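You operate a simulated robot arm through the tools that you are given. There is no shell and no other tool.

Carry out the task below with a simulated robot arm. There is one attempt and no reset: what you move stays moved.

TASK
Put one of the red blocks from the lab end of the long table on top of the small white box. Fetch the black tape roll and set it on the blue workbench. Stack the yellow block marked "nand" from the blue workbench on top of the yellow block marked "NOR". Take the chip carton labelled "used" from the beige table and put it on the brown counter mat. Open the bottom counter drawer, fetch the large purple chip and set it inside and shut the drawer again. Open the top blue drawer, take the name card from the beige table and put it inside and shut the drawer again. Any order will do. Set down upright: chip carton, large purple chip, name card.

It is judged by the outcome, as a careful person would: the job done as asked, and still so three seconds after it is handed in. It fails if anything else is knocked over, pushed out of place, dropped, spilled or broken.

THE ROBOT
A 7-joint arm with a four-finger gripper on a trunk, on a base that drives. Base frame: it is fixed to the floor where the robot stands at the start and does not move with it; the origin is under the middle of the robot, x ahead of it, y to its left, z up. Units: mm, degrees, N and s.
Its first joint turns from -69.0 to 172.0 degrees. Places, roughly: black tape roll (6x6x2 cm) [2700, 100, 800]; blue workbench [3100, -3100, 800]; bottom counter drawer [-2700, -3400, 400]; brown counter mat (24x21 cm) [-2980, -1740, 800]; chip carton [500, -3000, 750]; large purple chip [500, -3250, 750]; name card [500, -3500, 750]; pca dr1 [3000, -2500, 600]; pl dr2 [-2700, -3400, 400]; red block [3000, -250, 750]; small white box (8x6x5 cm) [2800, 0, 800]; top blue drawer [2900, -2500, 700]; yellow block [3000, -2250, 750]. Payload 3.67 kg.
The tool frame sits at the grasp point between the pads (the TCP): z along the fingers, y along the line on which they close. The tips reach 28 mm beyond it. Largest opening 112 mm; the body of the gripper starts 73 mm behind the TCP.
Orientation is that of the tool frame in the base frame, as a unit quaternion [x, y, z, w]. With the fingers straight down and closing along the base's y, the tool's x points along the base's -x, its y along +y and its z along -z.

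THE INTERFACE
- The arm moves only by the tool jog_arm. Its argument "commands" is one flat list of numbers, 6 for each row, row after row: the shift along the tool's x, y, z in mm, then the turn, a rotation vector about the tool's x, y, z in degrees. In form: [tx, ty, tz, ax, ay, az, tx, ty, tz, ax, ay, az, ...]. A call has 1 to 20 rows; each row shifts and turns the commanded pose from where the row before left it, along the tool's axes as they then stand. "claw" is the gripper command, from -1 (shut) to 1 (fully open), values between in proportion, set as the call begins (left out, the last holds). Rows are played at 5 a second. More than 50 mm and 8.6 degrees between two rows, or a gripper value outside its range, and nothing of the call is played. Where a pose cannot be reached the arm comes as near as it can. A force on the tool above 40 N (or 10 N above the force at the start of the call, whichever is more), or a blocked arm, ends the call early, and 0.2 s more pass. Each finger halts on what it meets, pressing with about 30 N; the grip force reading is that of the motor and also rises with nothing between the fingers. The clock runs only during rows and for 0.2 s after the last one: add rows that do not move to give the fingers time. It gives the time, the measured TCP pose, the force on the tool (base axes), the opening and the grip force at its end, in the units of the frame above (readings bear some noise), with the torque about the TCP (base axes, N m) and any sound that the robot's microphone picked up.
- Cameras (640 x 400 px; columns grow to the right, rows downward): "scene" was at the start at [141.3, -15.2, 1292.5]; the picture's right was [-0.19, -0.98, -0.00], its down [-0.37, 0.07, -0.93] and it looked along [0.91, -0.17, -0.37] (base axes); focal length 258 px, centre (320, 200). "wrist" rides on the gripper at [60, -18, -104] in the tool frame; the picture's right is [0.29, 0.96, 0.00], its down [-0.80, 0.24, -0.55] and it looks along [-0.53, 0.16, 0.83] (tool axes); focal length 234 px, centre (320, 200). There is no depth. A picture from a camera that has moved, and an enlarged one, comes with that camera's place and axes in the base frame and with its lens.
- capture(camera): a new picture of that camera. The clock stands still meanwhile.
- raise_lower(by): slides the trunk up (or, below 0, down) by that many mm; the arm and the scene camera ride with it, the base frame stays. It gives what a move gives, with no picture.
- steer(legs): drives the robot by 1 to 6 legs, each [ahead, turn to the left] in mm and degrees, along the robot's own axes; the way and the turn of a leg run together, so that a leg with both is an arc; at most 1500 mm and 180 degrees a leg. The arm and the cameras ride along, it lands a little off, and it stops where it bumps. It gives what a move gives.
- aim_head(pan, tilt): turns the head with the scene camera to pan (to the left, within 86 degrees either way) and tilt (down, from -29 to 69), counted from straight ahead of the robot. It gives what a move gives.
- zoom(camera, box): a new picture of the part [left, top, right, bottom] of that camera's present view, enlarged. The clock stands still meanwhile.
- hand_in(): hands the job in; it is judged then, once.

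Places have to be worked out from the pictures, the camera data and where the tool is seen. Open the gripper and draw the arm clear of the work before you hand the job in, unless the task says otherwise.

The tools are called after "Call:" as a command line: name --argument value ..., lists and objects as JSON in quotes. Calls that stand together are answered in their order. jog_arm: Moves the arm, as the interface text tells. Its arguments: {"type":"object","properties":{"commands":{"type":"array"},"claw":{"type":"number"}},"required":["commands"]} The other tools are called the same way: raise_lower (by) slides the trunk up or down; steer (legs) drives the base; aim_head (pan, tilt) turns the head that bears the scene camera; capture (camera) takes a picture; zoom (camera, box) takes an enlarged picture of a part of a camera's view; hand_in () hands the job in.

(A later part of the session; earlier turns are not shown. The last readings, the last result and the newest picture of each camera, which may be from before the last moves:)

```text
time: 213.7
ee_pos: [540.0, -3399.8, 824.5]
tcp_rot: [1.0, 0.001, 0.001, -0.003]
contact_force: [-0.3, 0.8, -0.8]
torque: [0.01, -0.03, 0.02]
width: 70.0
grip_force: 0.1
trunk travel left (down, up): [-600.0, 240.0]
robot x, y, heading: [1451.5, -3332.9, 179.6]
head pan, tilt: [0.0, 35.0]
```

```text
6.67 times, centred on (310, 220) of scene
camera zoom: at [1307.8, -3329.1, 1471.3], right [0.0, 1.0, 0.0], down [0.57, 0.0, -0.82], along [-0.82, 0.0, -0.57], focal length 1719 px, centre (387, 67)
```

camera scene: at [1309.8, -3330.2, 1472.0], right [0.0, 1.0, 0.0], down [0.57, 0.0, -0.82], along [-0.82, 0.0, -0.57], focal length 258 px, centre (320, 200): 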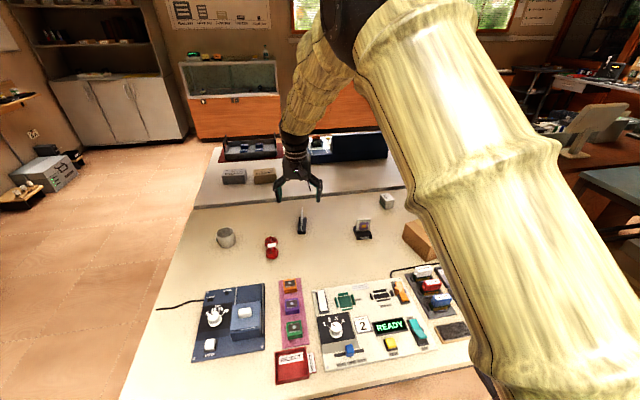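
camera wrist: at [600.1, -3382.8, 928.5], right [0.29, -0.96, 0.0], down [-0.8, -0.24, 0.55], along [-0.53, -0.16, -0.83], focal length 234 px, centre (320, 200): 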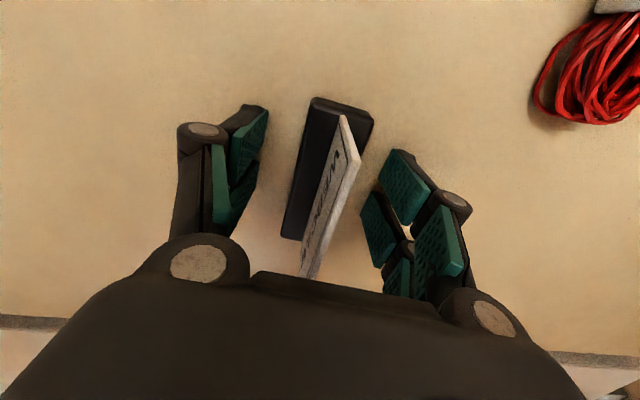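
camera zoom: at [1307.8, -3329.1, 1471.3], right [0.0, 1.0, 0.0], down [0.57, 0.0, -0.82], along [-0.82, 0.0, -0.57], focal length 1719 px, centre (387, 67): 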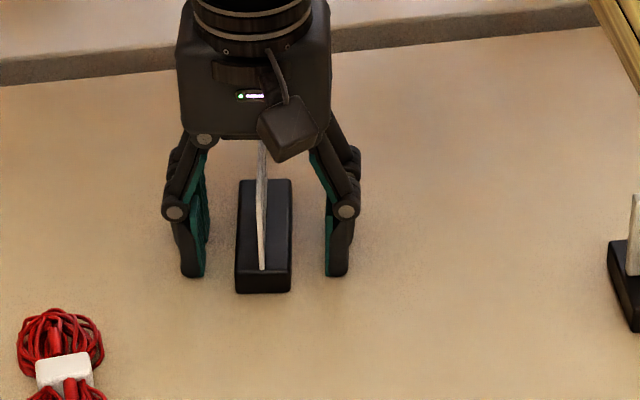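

The card still stands upright. I rise 4.5 mm more and close on the base.

Call:
jog_arm --commands '[0, 0, -4.5, 0, 0, 0, 0, 0, 0, 0, 0, 0]'

Call:
jog_arm --commands '[0, 0, 0, 0, 0, 0, 0, 0, 0, 0, 0, 0, 0, 0, 0, 0, 0, 0, 0, 0, 0, 0, 0, 0]' --claw -1

Call:
capture --camera "wrist"

Call:
zoom --camera "scene" --box '[270, 190, 350, 250]'

```text
time: 214.3
ee_pos: [539.2, -3400.6, 830.9]
tcp_rot: [1.0, 0.001, -0.002, -0.003]
contact_force: [-0.6, 0.0, -0.9]
torque: [-0.01, 0.01, 0.01]
width: 70.1
grip_force: 0.1
trunk travel left (down, up): [-600.0, 240.0]
robot x, y, heading: [1445.4, -3333.9, 180.0]
head pan, tilt: [0.0, 35.0]
```

```text
time: 215.3
ee_pos: [539.9, -3400.2, 831.2]
tcp_rot: [1.0, 0.002, -0.001, -0.003]
contact_force: [0.3, -0.4, -0.1]
torque: [0.0, -0.04, 0.02]
width: 31.4
grip_force: 29.8
trunk travel left (down, up): [-600.0, 240.0]
robot x, y, heading: [1445.3, -3333.7, 179.6]
head pan, tilt: [0.0, 35.0]
```

```text
taken
camera wrist: at [599.5, -3382.5, 935.3], right [0.29, -0.96, -0.01], down [-0.8, -0.24, 0.55], along [-0.53, -0.16, -0.83], focal length 234 px, centre (320, 200)
```

wrist: 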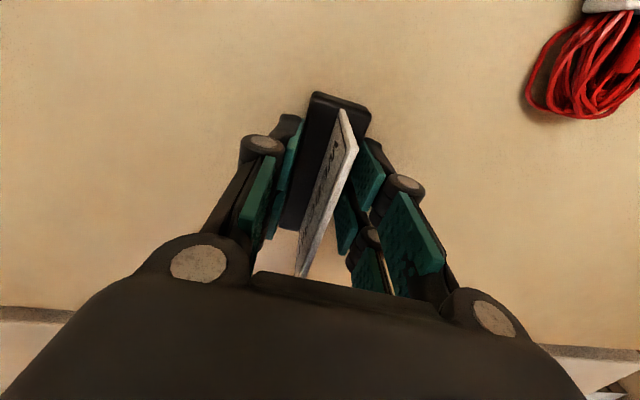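

```text
6.67 times, centred on (310, 220) of scene
camera zoom: at [1308.1, -3329.4, 1471.7], right [0.0, 1.0, 0.0], down [0.57, 0.0, -0.82], along [-0.82, 0.0, -0.57], focal length 1719 px, centre (387, 67)
```

zoom: 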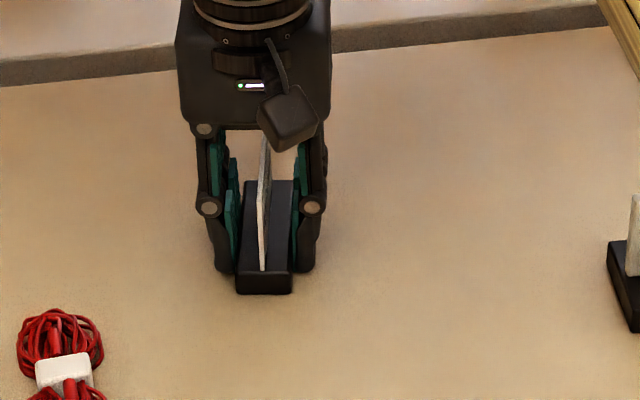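

Base gripped (31.4 mm). I lift gently.

Call:
jog_arm --commands '[0, 0, -3, 0, 0, 0, 0, 0, -5, 0, 0, 0, 0, 0, -8, 0, 0, 0, 0, 0, -10, 0, 0, 0, 0, 0, -15, 0, 0, 0, 0, 0, -20, 0, 0, 0, 0, 0, 0, 0, 0, 0]'

Call:
capture --camera "wrist"

Call:
zoom --camera "scene" --box '[270, 170, 350, 230]'

```text
time: 216.9
ee_pos: [539.3, -3399.7, 892.5]
tcp_rot: [1.0, 0.002, 0.0, -0.004]
contact_force: [0.1, -1.0, 0.3]
torque: [-0.01, -0.01, -0.04]
width: 31.3
grip_force: 29.9
trunk travel left (down, up): [-600.0, 240.0]
robot x, y, heading: [1445.6, -3332.9, 179.7]
head pan, tilt: [0.0, 35.0]
```

```text
taken
camera wrist: at [599.4, -3382.9, 995.8], right [0.29, -0.96, 0.0], down [-0.8, -0.24, 0.55], along [-0.53, -0.16, -0.83], focal length 234 px, centre (320, 200)
```

wrist: 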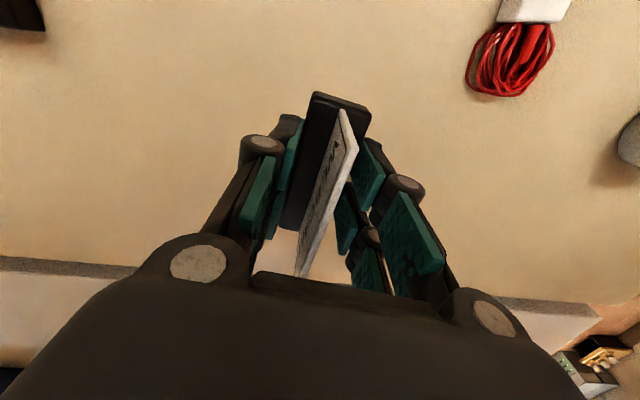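

```text
6.67 times, centred on (310, 200) of scene
camera zoom: at [1307.5, -3329.4, 1471.6], right [0.0, 1.0, 0.0], down [0.57, 0.0, -0.82], along [-0.82, 0.0, -0.57], focal length 1719 px, centre (387, 200)
```

zoom: 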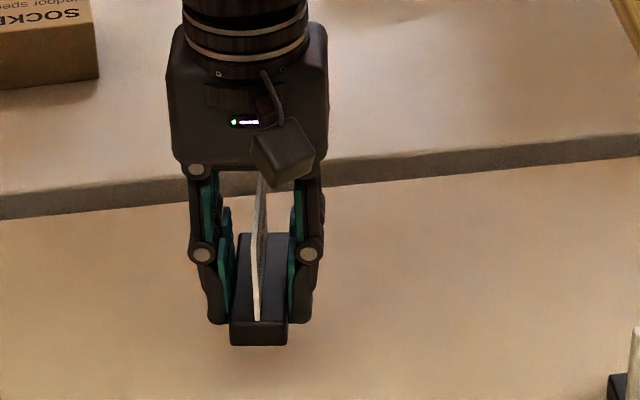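

Card held upright. I raise it to z≈1050, pull it in, and drive back toward the open blue drawer.

Call:
jog_arm --commands '[0, 0, -30, 0, 0, 0, 0, 0, -40, 0, 0, 0, 0, 0, -40, 0, 0, 0, 20, 0, -40, 0, 0, 0, 40, 0, -10, 0, 0, 0, 45, 0, 0, 0, 0, 0, 45, 0, 0, 0, 0, 0, 45, 0, 0, 0, 0, 0, 40, 0, 0, 0, 0, 0, 0, 0, 0, 0, 0, 0]'

Call:
steer --legs '[[-150, 0], [0, -119], [800, 0], [0, -51]]'

Call:
aim_head --pan 0 --tilt 45

Call:
capture --camera "scene"

Call:
capture --camera "wrist"

```text
time: 219.1
ee_pos: [775.3, -3400.2, 1054.6]
tcp_rot: [1.0, 0.001, -0.002, 0.0]
contact_force: [0.2, 0.3, -0.9]
torque: [0.02, -0.04, 0.0]
width: 31.5
grip_force: 30.4
trunk travel left (down, up): [-600.0, 240.0]
robot x, y, heading: [1444.5, -3330.9, 180.0]
head pan, tilt: [0.0, 35.0]
```

```text
time: 231.6
ee_pos: [2636.9, -2454.5, 1052.7]
tcp_rot: [-0.087, 0.996, -0.001, 0.0]
contact_force: [-1.4, -0.3, -0.4]
torque: [0.04, -0.02, 0.0]
width: 31.1
grip_force: 30.0
trunk travel left (down, up): [-600.0, 240.0]
robot x, y, heading: [1984.2, -2633.7, 9.7]
head pan, tilt: [0.0, 35.0]
```

```text
time: 232.3
ee_pos: [2637.4, -2454.3, 1053.5]
tcp_rot: [-0.088, 0.996, 0.0, 0.001]
contact_force: [-0.4, -0.2, -0.1]
torque: [0.02, 0.0, 0.0]
width: 31.2
grip_force: 29.9
trunk travel left (down, up): [-600.0, 240.0]
robot x, y, heading: [1987.6, -2634.0, 9.7]
head pan, tilt: [0.0, 45.0]
```

```text
taken
camera scene: at [2114.8, -2611.8, 1457.0], right [0.17, -0.99, 0.0], down [-0.7, -0.12, -0.71], along [0.7, 0.12, -0.71], focal length 258 px, centre (320, 200)
```

scene: 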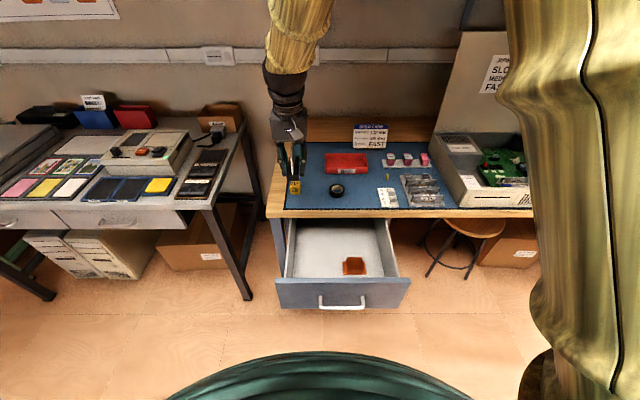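

```text
taken
camera wrist: at [2580.1, -2483.2, 1157.2], right [-0.45, 0.89, 0.0], down [0.74, 0.37, 0.56], along [0.5, 0.25, -0.83], focal length 234 px, centre (320, 200)
```

wrist: 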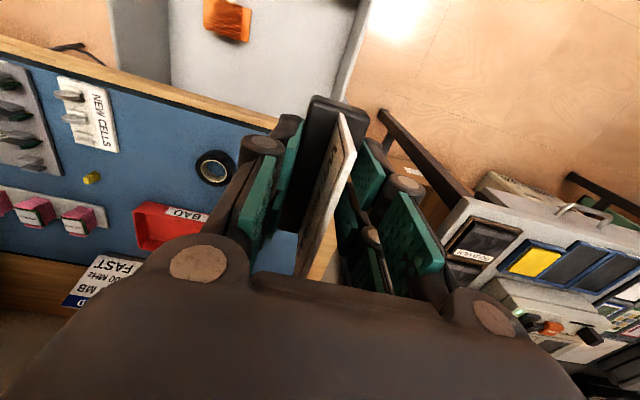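

The drawer holds an orange item on its right; the left half of its floor is free. I bring the card over about (2593,-2524) and lower the trunk 200 mm.

Call:
jog_arm --commands '[28, -31, 0, 0, 0, 0, 27.5, -30.5, 0, 0, 0, 0, 0, 0, 0, 0, 0, 0]'

Call:
raise_lower --by -180

Call:
capture --camera "scene"

Call:
capture --camera "wrist"

```text
time: 233.1
ee_pos: [2592.4, -2525.0, 1055.0]
tcp_rot: [-0.088, 0.996, -0.002, 0.001]
contact_force: [0.9, 0.4, -0.2]
torque: [-0.04, -0.04, -0.03]
width: 31.4
grip_force: 29.9
trunk travel left (down, up): [-600.0, 240.0]
robot x, y, heading: [1986.2, -2634.5, 9.7]
head pan, tilt: [0.0, 45.0]
```

```text
time: 235.1
ee_pos: [2592.0, -2525.1, 874.5]
tcp_rot: [-0.087, 0.996, 0.0, 0.001]
contact_force: [-0.2, -0.1, -0.3]
torque: [0.01, -0.02, 0.02]
width: 31.4
grip_force: 29.8
trunk travel left (down, up): [-420.0, 420.0]
robot x, y, heading: [1987.5, -2638.2, 9.7]
head pan, tilt: [0.0, 45.0]
```

```text
taken
camera scene: at [2114.6, -2611.8, 1277.0], right [0.17, -0.99, 0.0], down [-0.7, -0.12, -0.71], along [0.7, 0.12, -0.71], focal length 258 px, centre (320, 200)
```

scene: 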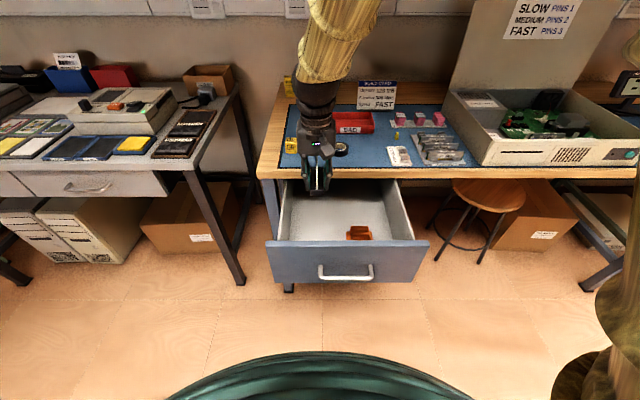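

```text
taken
camera wrist: at [2536.0, -2553.5, 977.8], right [-0.45, 0.89, 0.0], down [0.74, 0.38, 0.56], along [0.5, 0.25, -0.83], focal length 234 px, centre (320, 200)
```

wrist: 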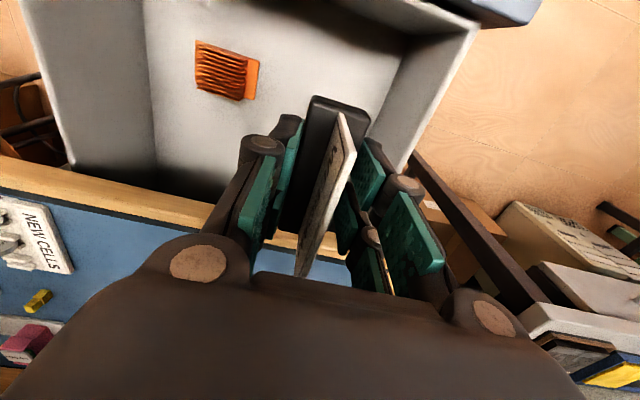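

Position is good: about 100 mm from the left wall and clear of the orange item and bench edge. I lower another 160 mm.

Call:
raise_lower --by -160

Call:
capture --camera "scene"

Call:
capture --camera "wrist"

```text
time: 236.9
ee_pos: [2591.9, -2524.8, 714.5]
tcp_rot: [-0.088, 0.996, -0.001, 0.002]
contact_force: [0.5, -0.5, 0.2]
torque: [0.02, 0.04, 0.0]
width: 31.5
grip_force: 29.9
trunk travel left (down, up): [-260.0, 580.0]
robot x, y, heading: [1981.5, -2636.8, 9.7]
head pan, tilt: [0.0, 45.0]
```

```text
taken
camera scene: at [2114.6, -2611.8, 1117.0], right [0.17, -0.99, 0.0], down [-0.7, -0.12, -0.71], along [0.7, 0.12, -0.71], focal length 258 px, centre (320, 200)
```

scene: 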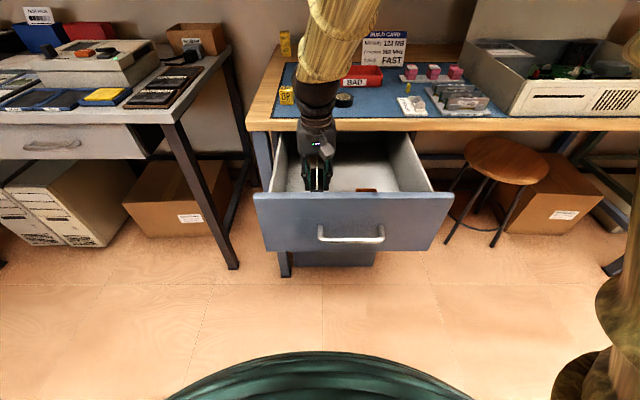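

```text
taken
camera wrist: at [2536.0, -2553.5, 817.8], right [-0.45, 0.89, 0.0], down [0.74, 0.38, 0.56], along [0.5, 0.25, -0.83], focal length 234 px, centre (320, 200)
```

wrist: 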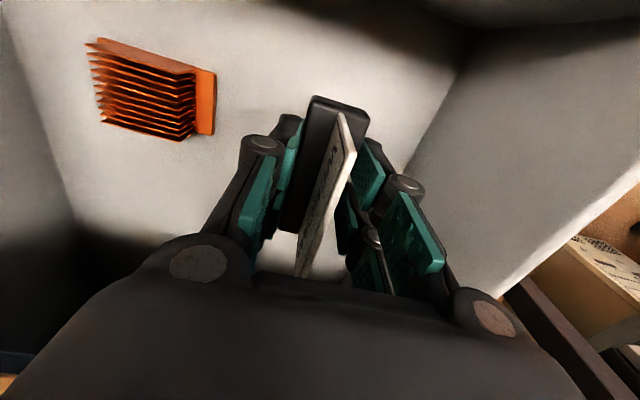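

Inside the drawer now. I lower by jog, then in small steps to the floor.

Call:
jog_arm --commands '[0, 0, 15, 0, 0, 0, 0, 0, 15, 0, 0, 0, 0, 0, 10, 0, 0, 0, 0, 0, 0, 0, 0, 0]'

Call:
jog_arm --commands '[0, 0, 5, 0, 0, 0, 0, 0, 5, 0, 0, 0, 0, 0, 0, 0, 0, 0]'

Call:
capture --camera "wrist"

```text
time: 237.9
ee_pos: [2591.4, -2525.5, 674.3]
tcp_rot: [-0.087, 0.996, -0.001, 0.001]
contact_force: [0.3, 0.4, -0.3]
torque: [0.02, 0.0, 0.03]
width: 31.1
grip_force: 30.1
trunk travel left (down, up): [-260.0, 580.0]
robot x, y, heading: [1985.1, -2637.5, 9.7]
head pan, tilt: [0.0, 45.0]
```

```text
time: 238.7
ee_pos: [2591.6, -2525.9, 664.4]
tcp_rot: [-0.087, 0.996, -0.001, 0.001]
contact_force: [-0.2, 0.4, 0.8]
torque: [-0.01, 0.0, 0.02]
width: 31.3
grip_force: 29.7
trunk travel left (down, up): [-260.0, 580.0]
robot x, y, heading: [1984.1, -2638.0, 9.7]
head pan, tilt: [0.0, 45.0]
```

```text
taken
camera wrist: at [2536.4, -2553.7, 767.5], right [-0.45, 0.89, 0.0], down [0.74, 0.38, 0.55], along [0.5, 0.25, -0.83], focal length 234 px, centre (320, 200)
```

wrist: 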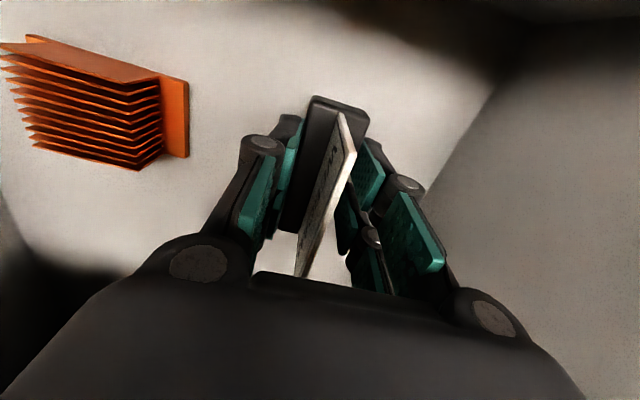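

Floor estimated near z≈600–605, so contact around TCP 636. I lower in small steps, one at a time.

Call:
jog_arm --commands '[0, 0, 5, 0, 0, 0, 0, 0, 5, 0, 0, 0, 0, 0, 0, 0, 0, 0]'

Call:
jog_arm --commands '[0, 0, 4, 0, 0, 0, 0, 0, 4, 0, 0, 0, 0, 0, 0, 0, 0, 0]'

Call:
jog_arm --commands '[0, 0, 3, 0, 0, 0, 0, 0, 0, 0, 0, 0]'

```text
time: 239.5
ee_pos: [2591.4, -2524.7, 653.4]
tcp_rot: [-0.088, 0.996, -0.001, 0.0]
contact_force: [0.1, 0.8, -0.9]
torque: [-0.05, -0.02, -0.02]
width: 31.3
grip_force: 30.1
trunk travel left (down, up): [-260.0, 580.0]
robot x, y, heading: [1982.2, -2634.6, 9.7]
head pan, tilt: [0.0, 45.0]
```

```text
time: 240.3
ee_pos: [2592.0, -2524.5, 646.4]
tcp_rot: [-0.087, 0.996, -0.001, 0.001]
contact_force: [-0.3, -0.2, -0.7]
torque: [0.0, -0.02, -0.04]
width: 31.4
grip_force: 30.0
trunk travel left (down, up): [-260.0, 580.0]
robot x, y, heading: [1984.8, -2640.2, 9.6]
head pan, tilt: [0.0, 45.0]
```

```text
time: 240.9
ee_pos: [2590.7, -2524.9, 642.7]
tcp_rot: [-0.087, 0.996, -0.002, 0.001]
contact_force: [0.0, 0.3, -0.1]
torque: [0.01, -0.01, -0.01]
width: 31.2
grip_force: 30.3
trunk travel left (down, up): [-260.0, 580.0]
robot x, y, heading: [1987.9, -2639.1, 9.7]
head pan, tilt: [0.0, 45.0]
```

Call:
jog_arm --commands '[0, 0, 3, 0, 0, 0, 0, 0, 0, 0, 0, 0]'

Call:
jog_arm --commands '[0, 0, 2, 0, 0, 0, 0, 0, 0, 0, 0, 0]'

Call:
jog_arm --commands '[0, 0, 2, 0, 0, 0, 0, 0, 0, 0, 0, 0]'

```text
time: 241.5
ee_pos: [2591.7, -2525.0, 639.6]
tcp_rot: [-0.086, 0.996, 0.0, 0.0]
contact_force: [0.2, 0.5, -0.4]
torque: [0.01, -0.04, -0.03]
width: 31.4
grip_force: 30.1
trunk travel left (down, up): [-260.0, 580.0]
robot x, y, heading: [1981.5, -2637.1, 9.7]
head pan, tilt: [0.0, 45.0]
```

```text
time: 242.1
ee_pos: [2591.7, -2525.0, 637.4]
tcp_rot: [-0.088, 0.996, 0.0, 0.0]
contact_force: [-0.4, 0.1, -0.2]
torque: [0.0, -0.02, 0.0]
width: 31.4
grip_force: 30.0
trunk travel left (down, up): [-260.0, 580.0]
robot x, y, heading: [1983.8, -2635.9, 9.7]
head pan, tilt: [0.0, 45.0]
```

```text
time: 242.7
ee_pos: [2592.1, -2524.2, 637.3]
tcp_rot: [-0.088, 0.996, -0.001, 0.002]
contact_force: [-0.1, -0.1, 6.9]
torque: [0.01, 0.24, -0.03]
width: 31.3
grip_force: 30.1
trunk travel left (down, up): [-260.0, 580.0]
robot x, y, heading: [1985.5, -2638.4, 9.7]
head pan, tilt: [0.0, 45.0]
```

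Contact with the drawer floor (≈7 N). I release in two steps.

Call:
jog_arm --commands '[0, 0, 0, 0, 0, 0, 0, 0, 0, 0, 0, 0]' --claw -0.35

Call:
jog_arm --commands '[0, 0, 0, 0, 0, 0, 0, 0, 0, 0, 0, 0]' --claw 0.0

Call:
capture --camera "wrist"

```text
time: 243.3
ee_pos: [2591.1, -2524.9, 634.6]
tcp_rot: [-0.087, 0.996, -0.001, 0.001]
contact_force: [0.7, -0.5, 0.5]
torque: [0.04, -0.02, 0.01]
width: 36.7
grip_force: 0.0
trunk travel left (down, up): [-260.0, 580.0]
robot x, y, heading: [1986.8, -2638.4, 9.6]
head pan, tilt: [0.0, 45.0]
```

```text
time: 243.9
ee_pos: [2592.3, -2525.1, 636.6]
tcp_rot: [-0.087, 0.996, -0.001, 0.0]
contact_force: [1.0, 0.2, 0.2]
torque: [0.02, -0.02, -0.02]
width: 56.1
grip_force: 0.1
trunk travel left (down, up): [-260.0, 580.0]
robot x, y, heading: [1982.4, -2634.1, 9.6]
head pan, tilt: [0.0, 45.0]
```

```text
taken
camera wrist: at [2536.3, -2553.6, 739.5], right [-0.45, 0.89, 0.0], down [0.74, 0.38, 0.56], along [0.5, 0.25, -0.83], focal length 234 px, centre (320, 200)
```

wrist: 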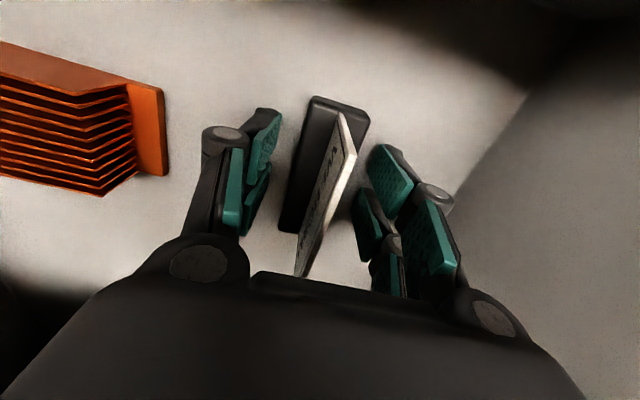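

The card stands upright in the drawer. I raise straight out: first by jog, then the trunk.

Call:
jog_arm --commands '[0, 0, -10, 0, 0, 0, 0, 0, -25, 0, 0, 0, 0, 0, -30, 0, 0, 0, 0, 0, -30, 0, 0, 0]'

Call:
raise_lower --by 320

Call:
capture --camera "wrist"

Call:
steer --legs '[[-330, 0]]'

Call:
capture --camera "scene"

```text
time: 244.9
ee_pos: [2590.0, -2525.1, 732.0]
tcp_rot: [-0.088, 0.996, -0.001, 0.0]
contact_force: [-0.6, 0.3, 0.3]
torque: [-0.01, 0.03, -0.03]
width: 56.1
grip_force: 0.1
trunk travel left (down, up): [-260.0, 580.0]
robot x, y, heading: [1983.1, -2636.2, 9.7]
head pan, tilt: [0.0, 45.0]
```

```text
time: 248.1
ee_pos: [2591.5, -2524.9, 1050.9]
tcp_rot: [-0.087, 0.996, -0.001, 0.001]
contact_force: [-0.4, 0.2, 0.0]
torque: [0.01, -0.03, 0.02]
width: 55.9
grip_force: 0.1
trunk travel left (down, up): [-580.0, 260.0]
robot x, y, heading: [1986.7, -2637.8, 9.5]
head pan, tilt: [0.0, 45.0]
```

```text
taken
camera wrist: at [2535.8, -2553.8, 1154.5], right [-0.45, 0.89, 0.0], down [0.74, 0.38, 0.56], along [0.5, 0.25, -0.83], focal length 234 px, centre (320, 200)
```

wrist: 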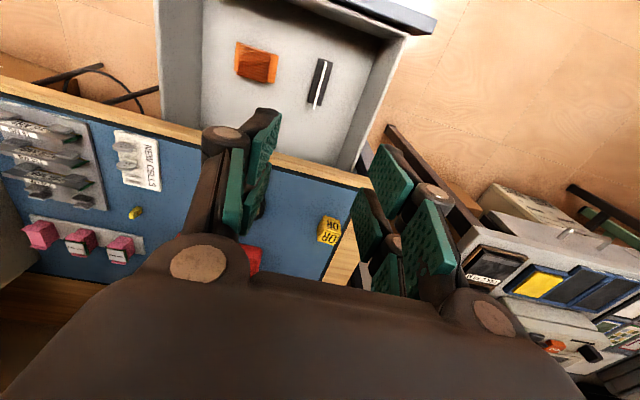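

```text
time: 250.3
ee_pos: [2264.0, -2582.9, 1051.5]
tcp_rot: [-0.086, 0.996, -0.001, 0.002]
contact_force: [0.1, -0.3, 0.3]
torque: [-0.04, -0.07, 0.02]
width: 56.0
grip_force: 0.1
trunk travel left (down, up): [-580.0, 260.0]
robot x, y, heading: [1658.9, -2693.3, 9.7]
head pan, tilt: [0.0, 45.0]
```

```text
taken
camera scene: at [1786.4, -2668.1, 1437.1], right [0.17, -0.99, 0.0], down [-0.7, -0.12, -0.71], along [0.7, 0.12, -0.71], focal length 258 px, centre (320, 200)
```

scene: 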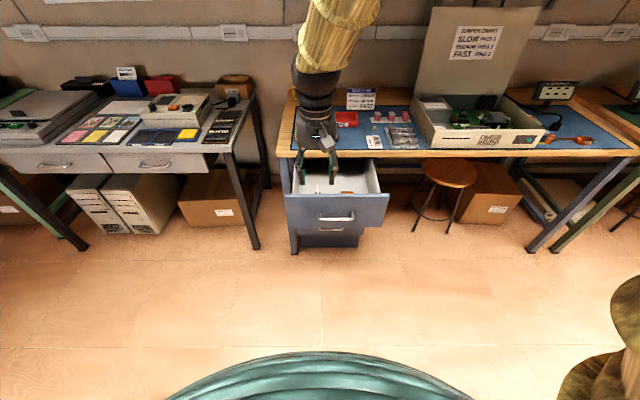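

The card stands fine. I close the fingers and tip the tool horizontal again to push the drawer shut.

Call:
jog_arm --commands '[0, 0, 0, 0, -8.5, 0, 0, 0, 0, 0, -8.5, 0, 0, 0, 0, 0, -8.5, 0, 0, 0, 0, 0, -8.5, 0, 0, 0, 0, 0, -8.5, 0, 0, 0, 0, 0, -8.5, 0, 0, 0, 0, 0, -8.5, 0, 0, 0, 0, 0, -8.5, 0, 0, 0, 0, 0, -8.5, 0, 0, 0, 0, 0, -8.5, 0, 0, 0, 0, 0, -5, 0, 0, -30, 0, 0, 0, 0, 0, -30, 0, 0, 0, 0, 0, 0, 0, 0, 0, 0]' --claw -1

Call:
capture --camera "scene"

```text
time: 251.3
ee_pos: [2252.8, -2589.7, 982.7]
tcp_rot: [-0.066, 0.976, 0.038, 0.204]
contact_force: [-1.3, -1.3, -0.4]
torque: [0.08, 0.0, 0.05]
width: 0.0
grip_force: 29.8
out of reach, approached as far as the arm can: row 5
trunk travel left (down, up): [-580.0, 260.0]
robot x, y, heading: [1658.0, -2690.5, 9.3]
head pan, tilt: [0.0, 45.0]
stopped in row 5: the arm was blocked; the commanded pose is now the measured one
```

```text
taken
camera scene: at [1779.4, -2658.9, 1429.1], right [0.33, -0.94, 0.0], down [-0.73, -0.26, -0.63], along [0.6, 0.21, -0.78], focal length 258 px, centre (320, 200)
```

scene: 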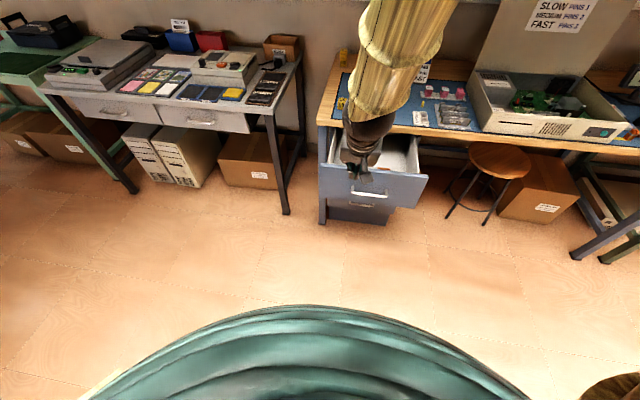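

The camera axes show the elbow pushed the head: it happens when the tool is too close/left. I undo the tilt, and move the tool out and up to the right.

Call:
jog_arm --commands '[0, 0, 0, 0, 6, 0, 0, 0, -10, 0, 6, 0, 0, 0, -10, 0, 6, 0, 0, 0, -10, 0, 5.5, 0, -30, -20, -20, 0, 0, 0, -30, -25, -10, 0, 0, 0, -30, -25, -10, 0, 0, 0, 0, 0, 0, 0, 0, 0]'

Call:
aim_head --pan 0 --tilt 45

Call:
capture --camera "scene"

```text
time: 253.1
ee_pos: [2343.1, -2645.8, 1049.5]
tcp_rot: [-0.074, 0.997, 0.02, 0.002]
contact_force: [0.3, -0.2, 0.6]
torque: [0.03, -0.01, -0.01]
width: 0.0
grip_force: 30.3
trunk travel left (down, up): [-580.0, 260.0]
robot x, y, heading: [1659.4, -2690.7, 9.6]
head pan, tilt: [0.0, 45.0]
```

```text
time: 253.7
ee_pos: [2343.4, -2646.0, 1048.8]
tcp_rot: [-0.073, 0.997, 0.02, 0.003]
contact_force: [-0.3, -1.2, 0.9]
torque: [0.02, -0.01, -0.03]
width: 0.0
grip_force: 29.8
trunk travel left (down, up): [-580.0, 260.0]
robot x, y, heading: [1658.1, -2697.2, 9.6]
head pan, tilt: [0.0, 45.0]
```

```text
taken
camera scene: at [1788.1, -2668.1, 1436.9], right [0.17, -0.99, 0.0], down [-0.7, -0.12, -0.71], along [0.7, 0.12, -0.71], focal length 258 px, centre (320, 200)
```

scene: 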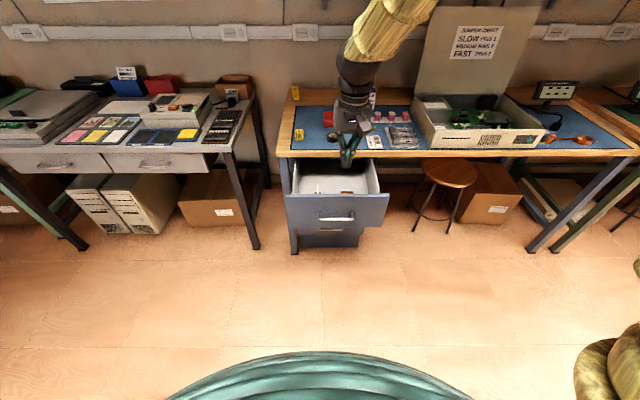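

Restored. I shift the robot 125 mm to the left (via turns), then retry the horizontal posture with the tool to the right as before.

Call:
steer --legs '[[0, 80], [130, 0], [0, -80]]'

Call:
jog_arm --commands '[0, -30, 0, 2.3, 0, 0, 0, -30, 0, 0, 0, 0, 0, -30, 0, 0, 0, 0, 0, 0, 0, 0, 0, 0]'

```text
time: 261.9
ee_pos: [2344.2, -2510.4, 1049.6]
tcp_rot: [-0.077, 0.997, 0.018, 0.002]
contact_force: [0.5, -0.3, 0.1]
torque: [0.02, 0.0, 0.02]
width: 0.0
grip_force: 30.6
trunk travel left (down, up): [-580.0, 260.0]
robot x, y, heading: [1659.5, -2561.1, 10.0]
head pan, tilt: [0.0, 45.0]
```

```text
time: 262.9
ee_pos: [2357.9, -2598.8, 1047.8]
tcp_rot: [-0.077, 0.997, -0.002, 0.004]
contact_force: [0.1, 0.2, -0.5]
torque: [-0.06, 0.04, 0.0]
width: 0.3
grip_force: 30.0
trunk travel left (down, up): [-580.0, 260.0]
robot x, y, heading: [1659.1, -2562.3, 10.0]
head pan, tilt: [0.0, 45.0]
```

Now I tip the tool to horizontal again.

Call:
jog_arm --commands '[0, 0, 0, 0, -8.5, 0, 0, 0, 0, 0, -8.5, 0, 0, 0, 0, 0, -8.5, 0, 0, 0, 0, 0, -8.5, 0, 0, 0, 0, 0, -8.5, 0, 0, 0, 0, 0, -8.5, 0, 0, 0, 0, 0, -8.5, 0, 0, 0, 0, 0, -8.5, 0, 0, 0, 0, 0, -8.5, 0, 0, 0, 0, 0, -8.5, 0, 0, 0, 0, 0, -5, 0, 0, 0, 0, 0, 0, 0]'

Call:
capture --camera "scene"

```text
time: 265.4
ee_pos: [2357.1, -2599.3, 1049.1]
tcp_rot: [-0.055, 0.702, 0.055, 0.708]
contact_force: [-0.1, 0.2, -0.5]
torque: [0.02, -0.02, 0.01]
width: 0.0
grip_force: 30.1
trunk travel left (down, up): [-580.0, 260.0]
robot x, y, heading: [1656.2, -2561.1, 9.9]
head pan, tilt: [0.0, 45.0]
```

```text
taken
camera scene: at [1788.8, -2536.0, 1437.0], right [0.17, -0.98, 0.0], down [-0.7, -0.12, -0.71], along [0.7, 0.12, -0.71], focal length 258 px, centre (320, 200)
```

scene: 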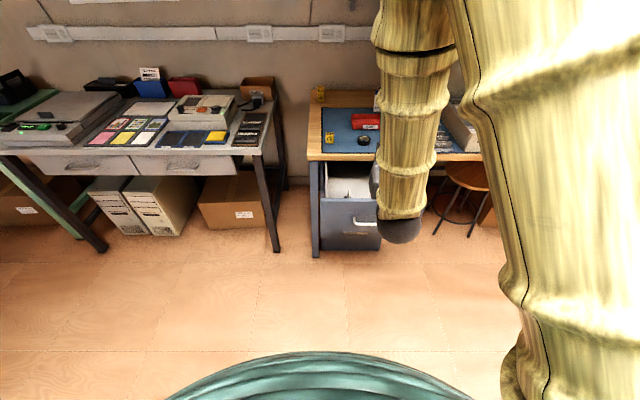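

Horizontal now, tips about 60 mm in front of the handle. I lower the trunk to push below the handle (z≈639) and view.

Call:
raise_lower --by -410

Call:
aim_head --pan -5 --tilt 25

Call:
capture --camera "scene"

```text
refused: -410 is not a number from -400 to 400
```

```text
time: 266.3
ee_pos: [2357.9, -2597.9, 1047.7]
tcp_rot: [-0.054, 0.702, 0.053, 0.708]
contact_force: [0.4, -0.3, -0.1]
torque: [0.01, 0.02, 0.01]
width: 0.1
grip_force: 29.8
trunk travel left (down, up): [-580.0, 260.0]
robot x, y, heading: [1663.0, -2557.4, 9.7]
head pan, tilt: [-5.0, 25.0]
```

```text
taken
camera scene: at [1800.8, -2542.1, 1467.4], right [0.09, -1.0, 0.0], down [-0.42, -0.04, -0.91], along [0.9, 0.08, -0.42], focal length 258 px, centre (320, 200)
```

scene: 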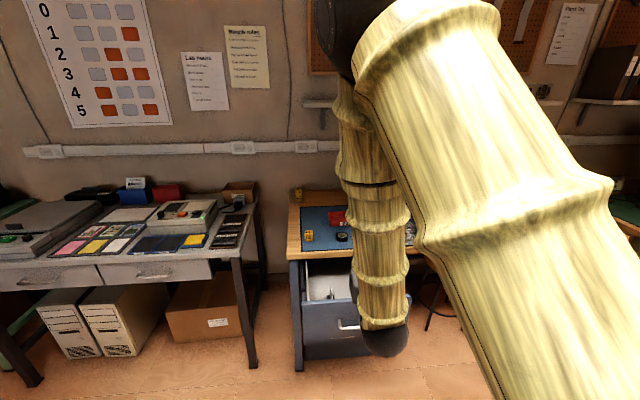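

The limit is 400 mm a call; I lower 395, then look.

Call:
raise_lower --by -395

Call:
jog_arm --commands '[15, 0, 0, 0, 0, 0, 0, 0, 0, 0, 0, 0]'

Call:
capture --camera "scene"

Call:
zoom --camera "scene" --box '[270, 170, 470, 295]'

```text
time: 270.1
ee_pos: [2358.1, -2598.9, 652.3]
tcp_rot: [-0.054, 0.702, 0.053, 0.708]
contact_force: [0.7, 0.6, -0.3]
torque: [-0.01, -0.01, 0.03]
width: 0.1
grip_force: 30.2
trunk travel left (down, up): [-185.0, 655.0]
robot x, y, heading: [1661.2, -2560.0, 9.8]
head pan, tilt: [-5.0, 25.0]
```

```text
time: 270.7
ee_pos: [2359.7, -2598.4, 638.0]
tcp_rot: [-0.055, 0.702, 0.054, 0.708]
contact_force: [-0.9, -0.1, -0.4]
torque: [0.02, 0.01, 0.02]
width: 0.0
grip_force: 29.8
trunk travel left (down, up): [-185.0, 655.0]
robot x, y, heading: [1658.7, -2564.2, 10.3]
head pan, tilt: [-5.0, 25.0]
```

```text
taken
camera scene: at [1800.9, -2542.1, 1072.5], right [0.09, -1.0, 0.0], down [-0.42, -0.04, -0.91], along [0.9, 0.08, -0.42], focal length 258 px, centre (320, 200)
```

scene: 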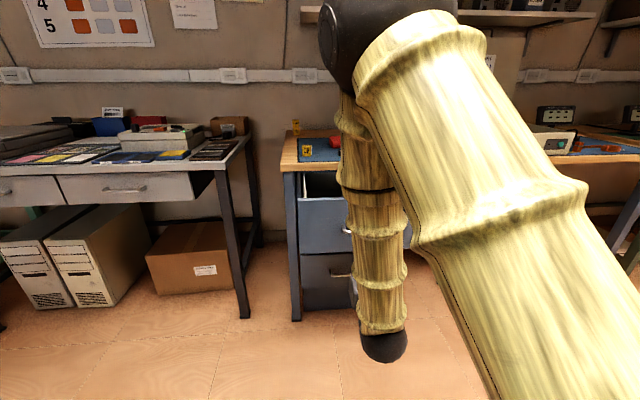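

```text
3.20 times, centred on (370, 232) of scene
camera zoom: at [1800.9, -2542.1, 1072.5], right [0.09, -1.0, 0.0], down [-0.42, -0.04, -0.91], along [0.9, 0.08, -0.42], focal length 825 px, centre (160, 96)
```

zoom: 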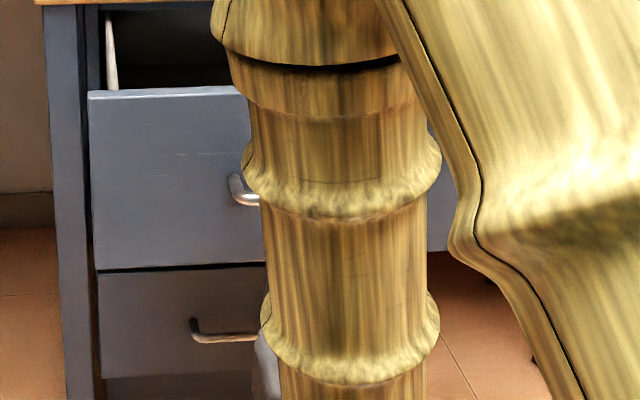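

The tips point at the panel just below the handle. I drive forward 300 mm to push the drawer most of the way.

Call:
steer --legs '[[300, 0]]'

Call:
capture --camera "scene"

Call:
capture --camera "wrist"

```text
time: 272.7
ee_pos: [2652.7, -2546.5, 638.5]
tcp_rot: [-0.056, 0.702, 0.054, 0.708]
contact_force: [-0.6, 0.3, 0.1]
torque: [-0.05, 0.01, 0.0]
width: 0.1
grip_force: 35.4
trunk travel left (down, up): [-185.0, 655.0]
robot x, y, heading: [1955.1, -2511.7, 9.8]
head pan, tilt: [-5.0, 25.0]
```

```text
taken
camera scene: at [2095.0, -2490.2, 1072.5], right [0.09, -1.0, 0.0], down [-0.42, -0.04, -0.91], along [0.9, 0.08, -0.42], focal length 258 px, centre (320, 200)
```

scene: 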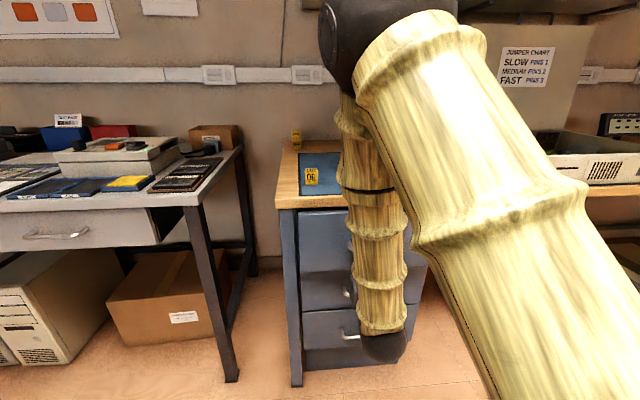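

```text
taken
camera wrist: at [2553.0, -2581.1, 577.1], right [-0.15, 0.95, -0.29], down [-0.59, 0.15, 0.79], along [0.79, 0.29, 0.54], focal length 234 px, centre (320, 200)
```

wrist: 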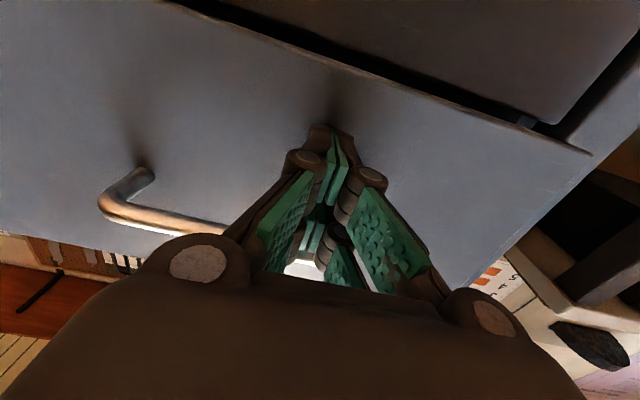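

The drawer is nearly shut (≈45 mm left). I push 40 mm more.

Call:
steer --legs '[[40, 0]]'

Call:
capture --camera "wrist"

Call:
zoom --camera "scene" --box '[260, 180, 440, 300]'

```text
time: 273.6
ee_pos: [2692.2, -2539.3, 638.2]
tcp_rot: [-0.055, 0.702, 0.054, 0.708]
contact_force: [-7.5, -2.0, 1.6]
torque: [-0.01, 0.11, 0.08]
width: 0.0
grip_force: 35.6
trunk travel left (down, up): [-185.0, 655.0]
robot x, y, heading: [1995.2, -2502.0, 10.3]
head pan, tilt: [-5.0, 25.0]
```

```text
taken
camera wrist: at [2592.5, -2574.0, 577.4], right [-0.15, 0.95, -0.29], down [-0.59, 0.15, 0.79], along [0.79, 0.29, 0.54], focal length 234 px, centre (320, 200)
```

wrist: 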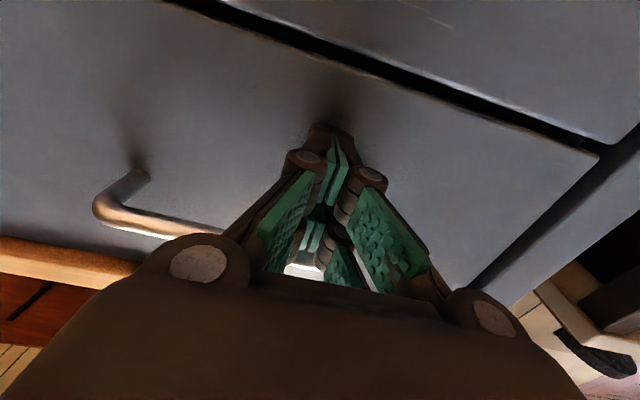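

```text
3.33 times, centred on (350, 240) of scene
camera zoom: at [2134.4, -2483.2, 1072.6], right [0.09, -1.0, 0.0], down [-0.42, -0.04, -0.91], along [0.9, 0.08, -0.42], focal length 860 px, centre (220, 67)
```

zoom: 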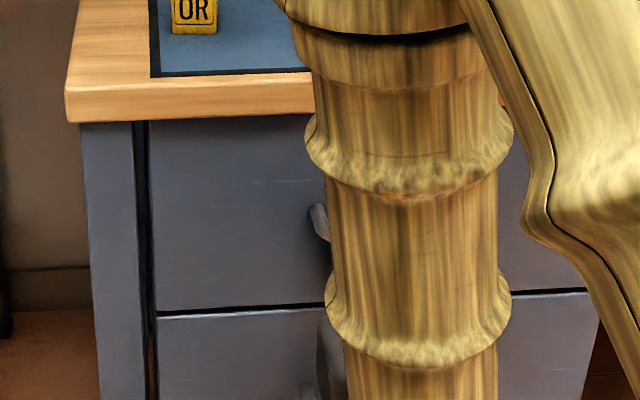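

Force rose to 7.5 N, so it seems shut. I push 8 mm more to confirm.

Call:
steer --legs '[[8, 0]]'

Call:
steer --legs '[[-330, 0]]'

Call:
aim_head --pan 10 --tilt 25

Call:
capture --camera "scene"

```text
time: 274.4
ee_pos: [2691.1, -2540.5, 638.0]
tcp_rot: [-0.055, 0.703, 0.053, 0.707]
contact_force: [-12.7, -0.5, 7.0]
torque: [0.08, 0.03, 0.15]
width: 0.2
grip_force: 35.6
trunk travel left (down, up): [-185.0, 655.0]
robot x, y, heading: [1997.7, -2501.9, 10.0]
head pan, tilt: [-5.0, 25.0]
stopped in leg 1: the force on the tool passed its limit at 55 N (the readings are from after the stop); the commanded pose is now the measured one
```

```text
time: 276.5
ee_pos: [2369.1, -2597.9, 638.1]
tcp_rot: [-0.056, 0.703, 0.053, 0.707]
contact_force: [0.0, 0.5, 0.3]
torque: [-0.01, -0.01, 0.01]
width: 0.0
grip_force: 35.2
trunk travel left (down, up): [-185.0, 655.0]
robot x, y, heading: [1667.7, -2557.2, 9.8]
head pan, tilt: [-5.0, 25.0]
```

```text
time: 277.3
ee_pos: [2369.3, -2599.0, 636.6]
tcp_rot: [-0.054, 0.704, 0.053, 0.706]
contact_force: [-0.6, 0.2, -0.4]
torque: [-0.01, 0.02, 0.04]
width: 0.0
grip_force: 35.9
trunk travel left (down, up): [-185.0, 655.0]
robot x, y, heading: [1673.6, -2560.0, 10.1]
head pan, tilt: [10.0, 25.0]
```

```text
taken
camera scene: at [1809.7, -2516.1, 1072.5], right [0.34, -0.94, 0.0], down [-0.4, -0.14, -0.91], along [0.85, 0.31, -0.42], focal length 258 px, centre (320, 200)
```

scene: 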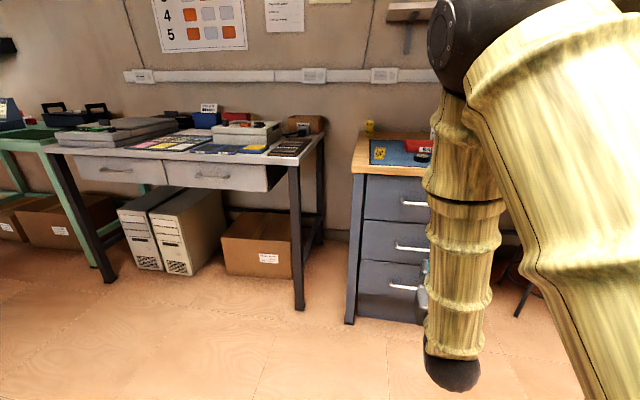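

The top blue drawer is firmly shut with the card inside. I raise the trunk and bring the tool back to pointing down.

Call:
raise_lower --by 395

Call:
jog_arm --commands '[0, 0, 0, 0, 8.5, 0, 0, 0, 0, 0, 8.5, 0, 0, 0, 0, 0, 8.5, 0, 0, 0, 0, 0, 8.5, 0, 0, 0, 0, 0, 8.5, 0, 0, 0, 0, 0, 8.5, 0, 0, 0, 0, 0, 8.5, 0, 0, 0, 0, 0, 8.5, 0, 0, 0, 0, 0, 8.5, 0, 0, 0, 0, 0, 8.5, 0, 0, 0, 0, 0, 5, 0, 0, 0, 0, 0, 0, 0]' --claw 0.5

```text
time: 281.1
ee_pos: [2368.4, -2598.4, 1032.4]
tcp_rot: [-0.055, 0.704, 0.053, 0.707]
contact_force: [-0.4, 0.0, -0.1]
torque: [0.02, 0.04, 0.01]
width: 0.0
grip_force: 35.7
trunk travel left (down, up): [-580.0, 260.0]
robot x, y, heading: [1674.1, -2559.0, 9.8]
head pan, tilt: [10.0, 25.0]
```

```text
time: 283.7
ee_pos: [2367.3, -2598.0, 1032.0]
tcp_rot: [-0.076, 0.997, -0.002, 0.001]
contact_force: [-0.1, -0.2, -0.8]
torque: [0.0, 0.02, -0.04]
width: 83.8
grip_force: 0.0
trunk travel left (down, up): [-580.0, 260.0]
robot x, y, heading: [1676.4, -2556.7, 9.6]
head pan, tilt: [10.0, 25.0]
```

Next the "USED" carton, near (599,-2771). I drive to the beige table's east side by it.

Call:
steer --legs '[[0, -146], [380, 0], [0, -48.6]]'

Call:
aim_head --pan 0 --tilt 38

Call:
capture --camera "scene"

Call:
capture --camera "wrist"

```text
time: 294.3
ee_pos: [733.7, -2611.3, 1032.7]
tcp_rot: [0.999, -0.05, -0.002, -0.001]
contact_force: [0.1, 1.3, -0.1]
torque: [-0.01, 0.01, -0.03]
width: 84.0
grip_force: 0.2
trunk travel left (down, up): [-580.0, 260.0]
robot x, y, heading: [1396.4, -2823.6, 175.5]
head pan, tilt: [10.0, 25.0]
```

```text
time: 295.1
ee_pos: [735.6, -2612.0, 1031.5]
tcp_rot: [0.999, -0.05, -0.002, -0.001]
contact_force: [-0.1, -0.2, -0.6]
torque: [-0.02, 0.02, 0.0]
width: 83.9
grip_force: 0.0
trunk travel left (down, up): [-580.0, 260.0]
robot x, y, heading: [1400.7, -2824.7, 175.5]
head pan, tilt: [0.0, 38.0]
```

```text
taken
camera scene: at [1262.3, -2809.9, 1447.2], right [0.08, 1.0, 0.0], down [0.61, -0.05, -0.79], along [-0.79, 0.06, -0.62], focal length 258 px, centre (320, 200)
```

scene: 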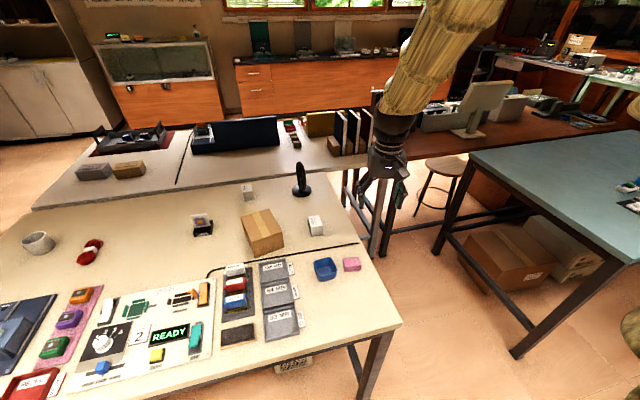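

```text
taken
camera wrist: at [797.1, -2600.6, 1135.4], right [0.19, -0.98, 0.0], down [-0.82, -0.16, 0.56], along [-0.55, -0.1, -0.83], focal length 234 px, centre (320, 200)
```

wrist: 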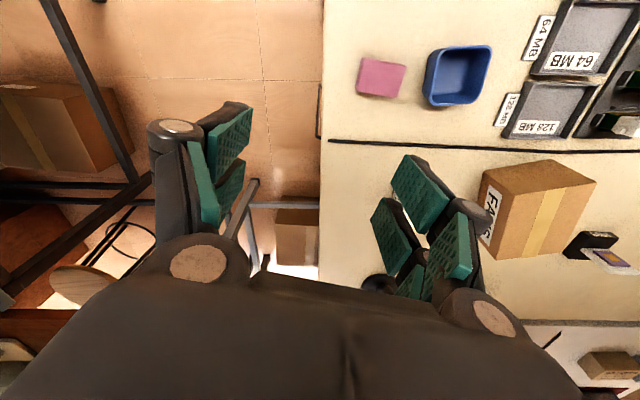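

The USED carton is at about (603,-2774). I move the tool near it for a wrist view.

Call:
jog_arm --commands '[-14.6, 42.2, 0, 0, 0, 0, -14.6, 42.2, 0, 0, 0, 0, -14.6, 42.2, 0, 0, 0, 0, -14.6, 42.2, 0, 0, 0, 0, 0, 0, 45, 0, 0, 0, 0, 0, 0, 0, 0, 0]' --claw 1

Call:
capture --camera "wrist"

Call:
zoom --camera "wrist" --box '[250, 90, 410, 190]'

Call:
zoom --camera "scene" --box '[230, 190, 350, 265]'

```text
time: 296.5
ee_pos: [660.3, -2774.6, 987.3]
tcp_rot: [0.999, -0.049, -0.002, -0.002]
contact_force: [1.2, 0.0, 0.5]
torque: [0.01, 0.08, 0.01]
width: 111.8
grip_force: 0.1
trunk travel left (down, up): [-580.0, 260.0]
robot x, y, heading: [1400.3, -2824.1, 175.4]
head pan, tilt: [0.0, 38.0]
```

```text
taken
camera wrist: at [723.5, -2763.9, 1090.0], right [0.19, -0.98, 0.0], down [-0.81, -0.16, 0.56], along [-0.55, -0.1, -0.83], focal length 234 px, centre (320, 200)
```

wrist: 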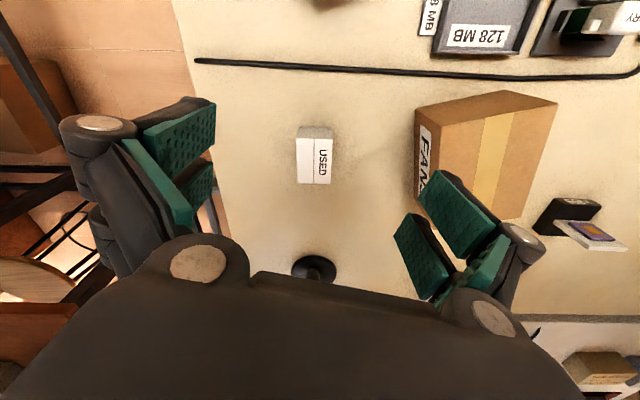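

```text
4.00 times, centred on (330, 140) of wrist
camera zoom: at [723.5, -2763.9, 1090.0], right [0.19, -0.98, 0.0], down [-0.81, -0.16, 0.56], along [-0.55, -0.1, -0.83], focal length 937 px, centre (280, 440)
```

zoom: 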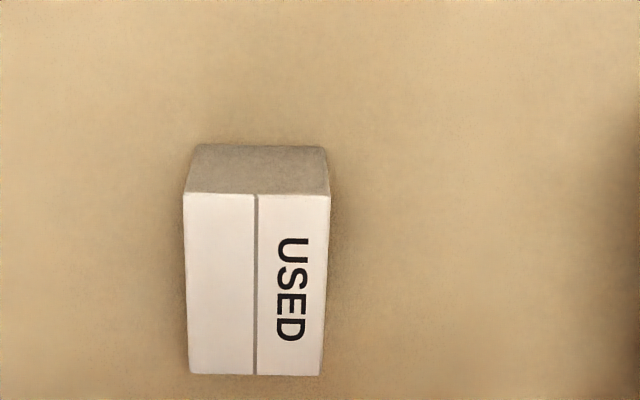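

```text
5.33 times, centred on (290, 228) of scene
camera zoom: at [1263.7, -2810.7, 1447.4], right [0.08, 1.0, 0.0], down [0.61, -0.05, -0.79], along [-0.79, 0.06, -0.61], focal length 1375 px, centre (480, 53)
```

zoom: 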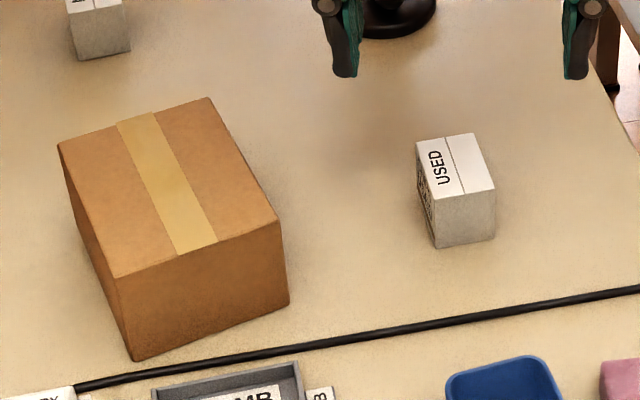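

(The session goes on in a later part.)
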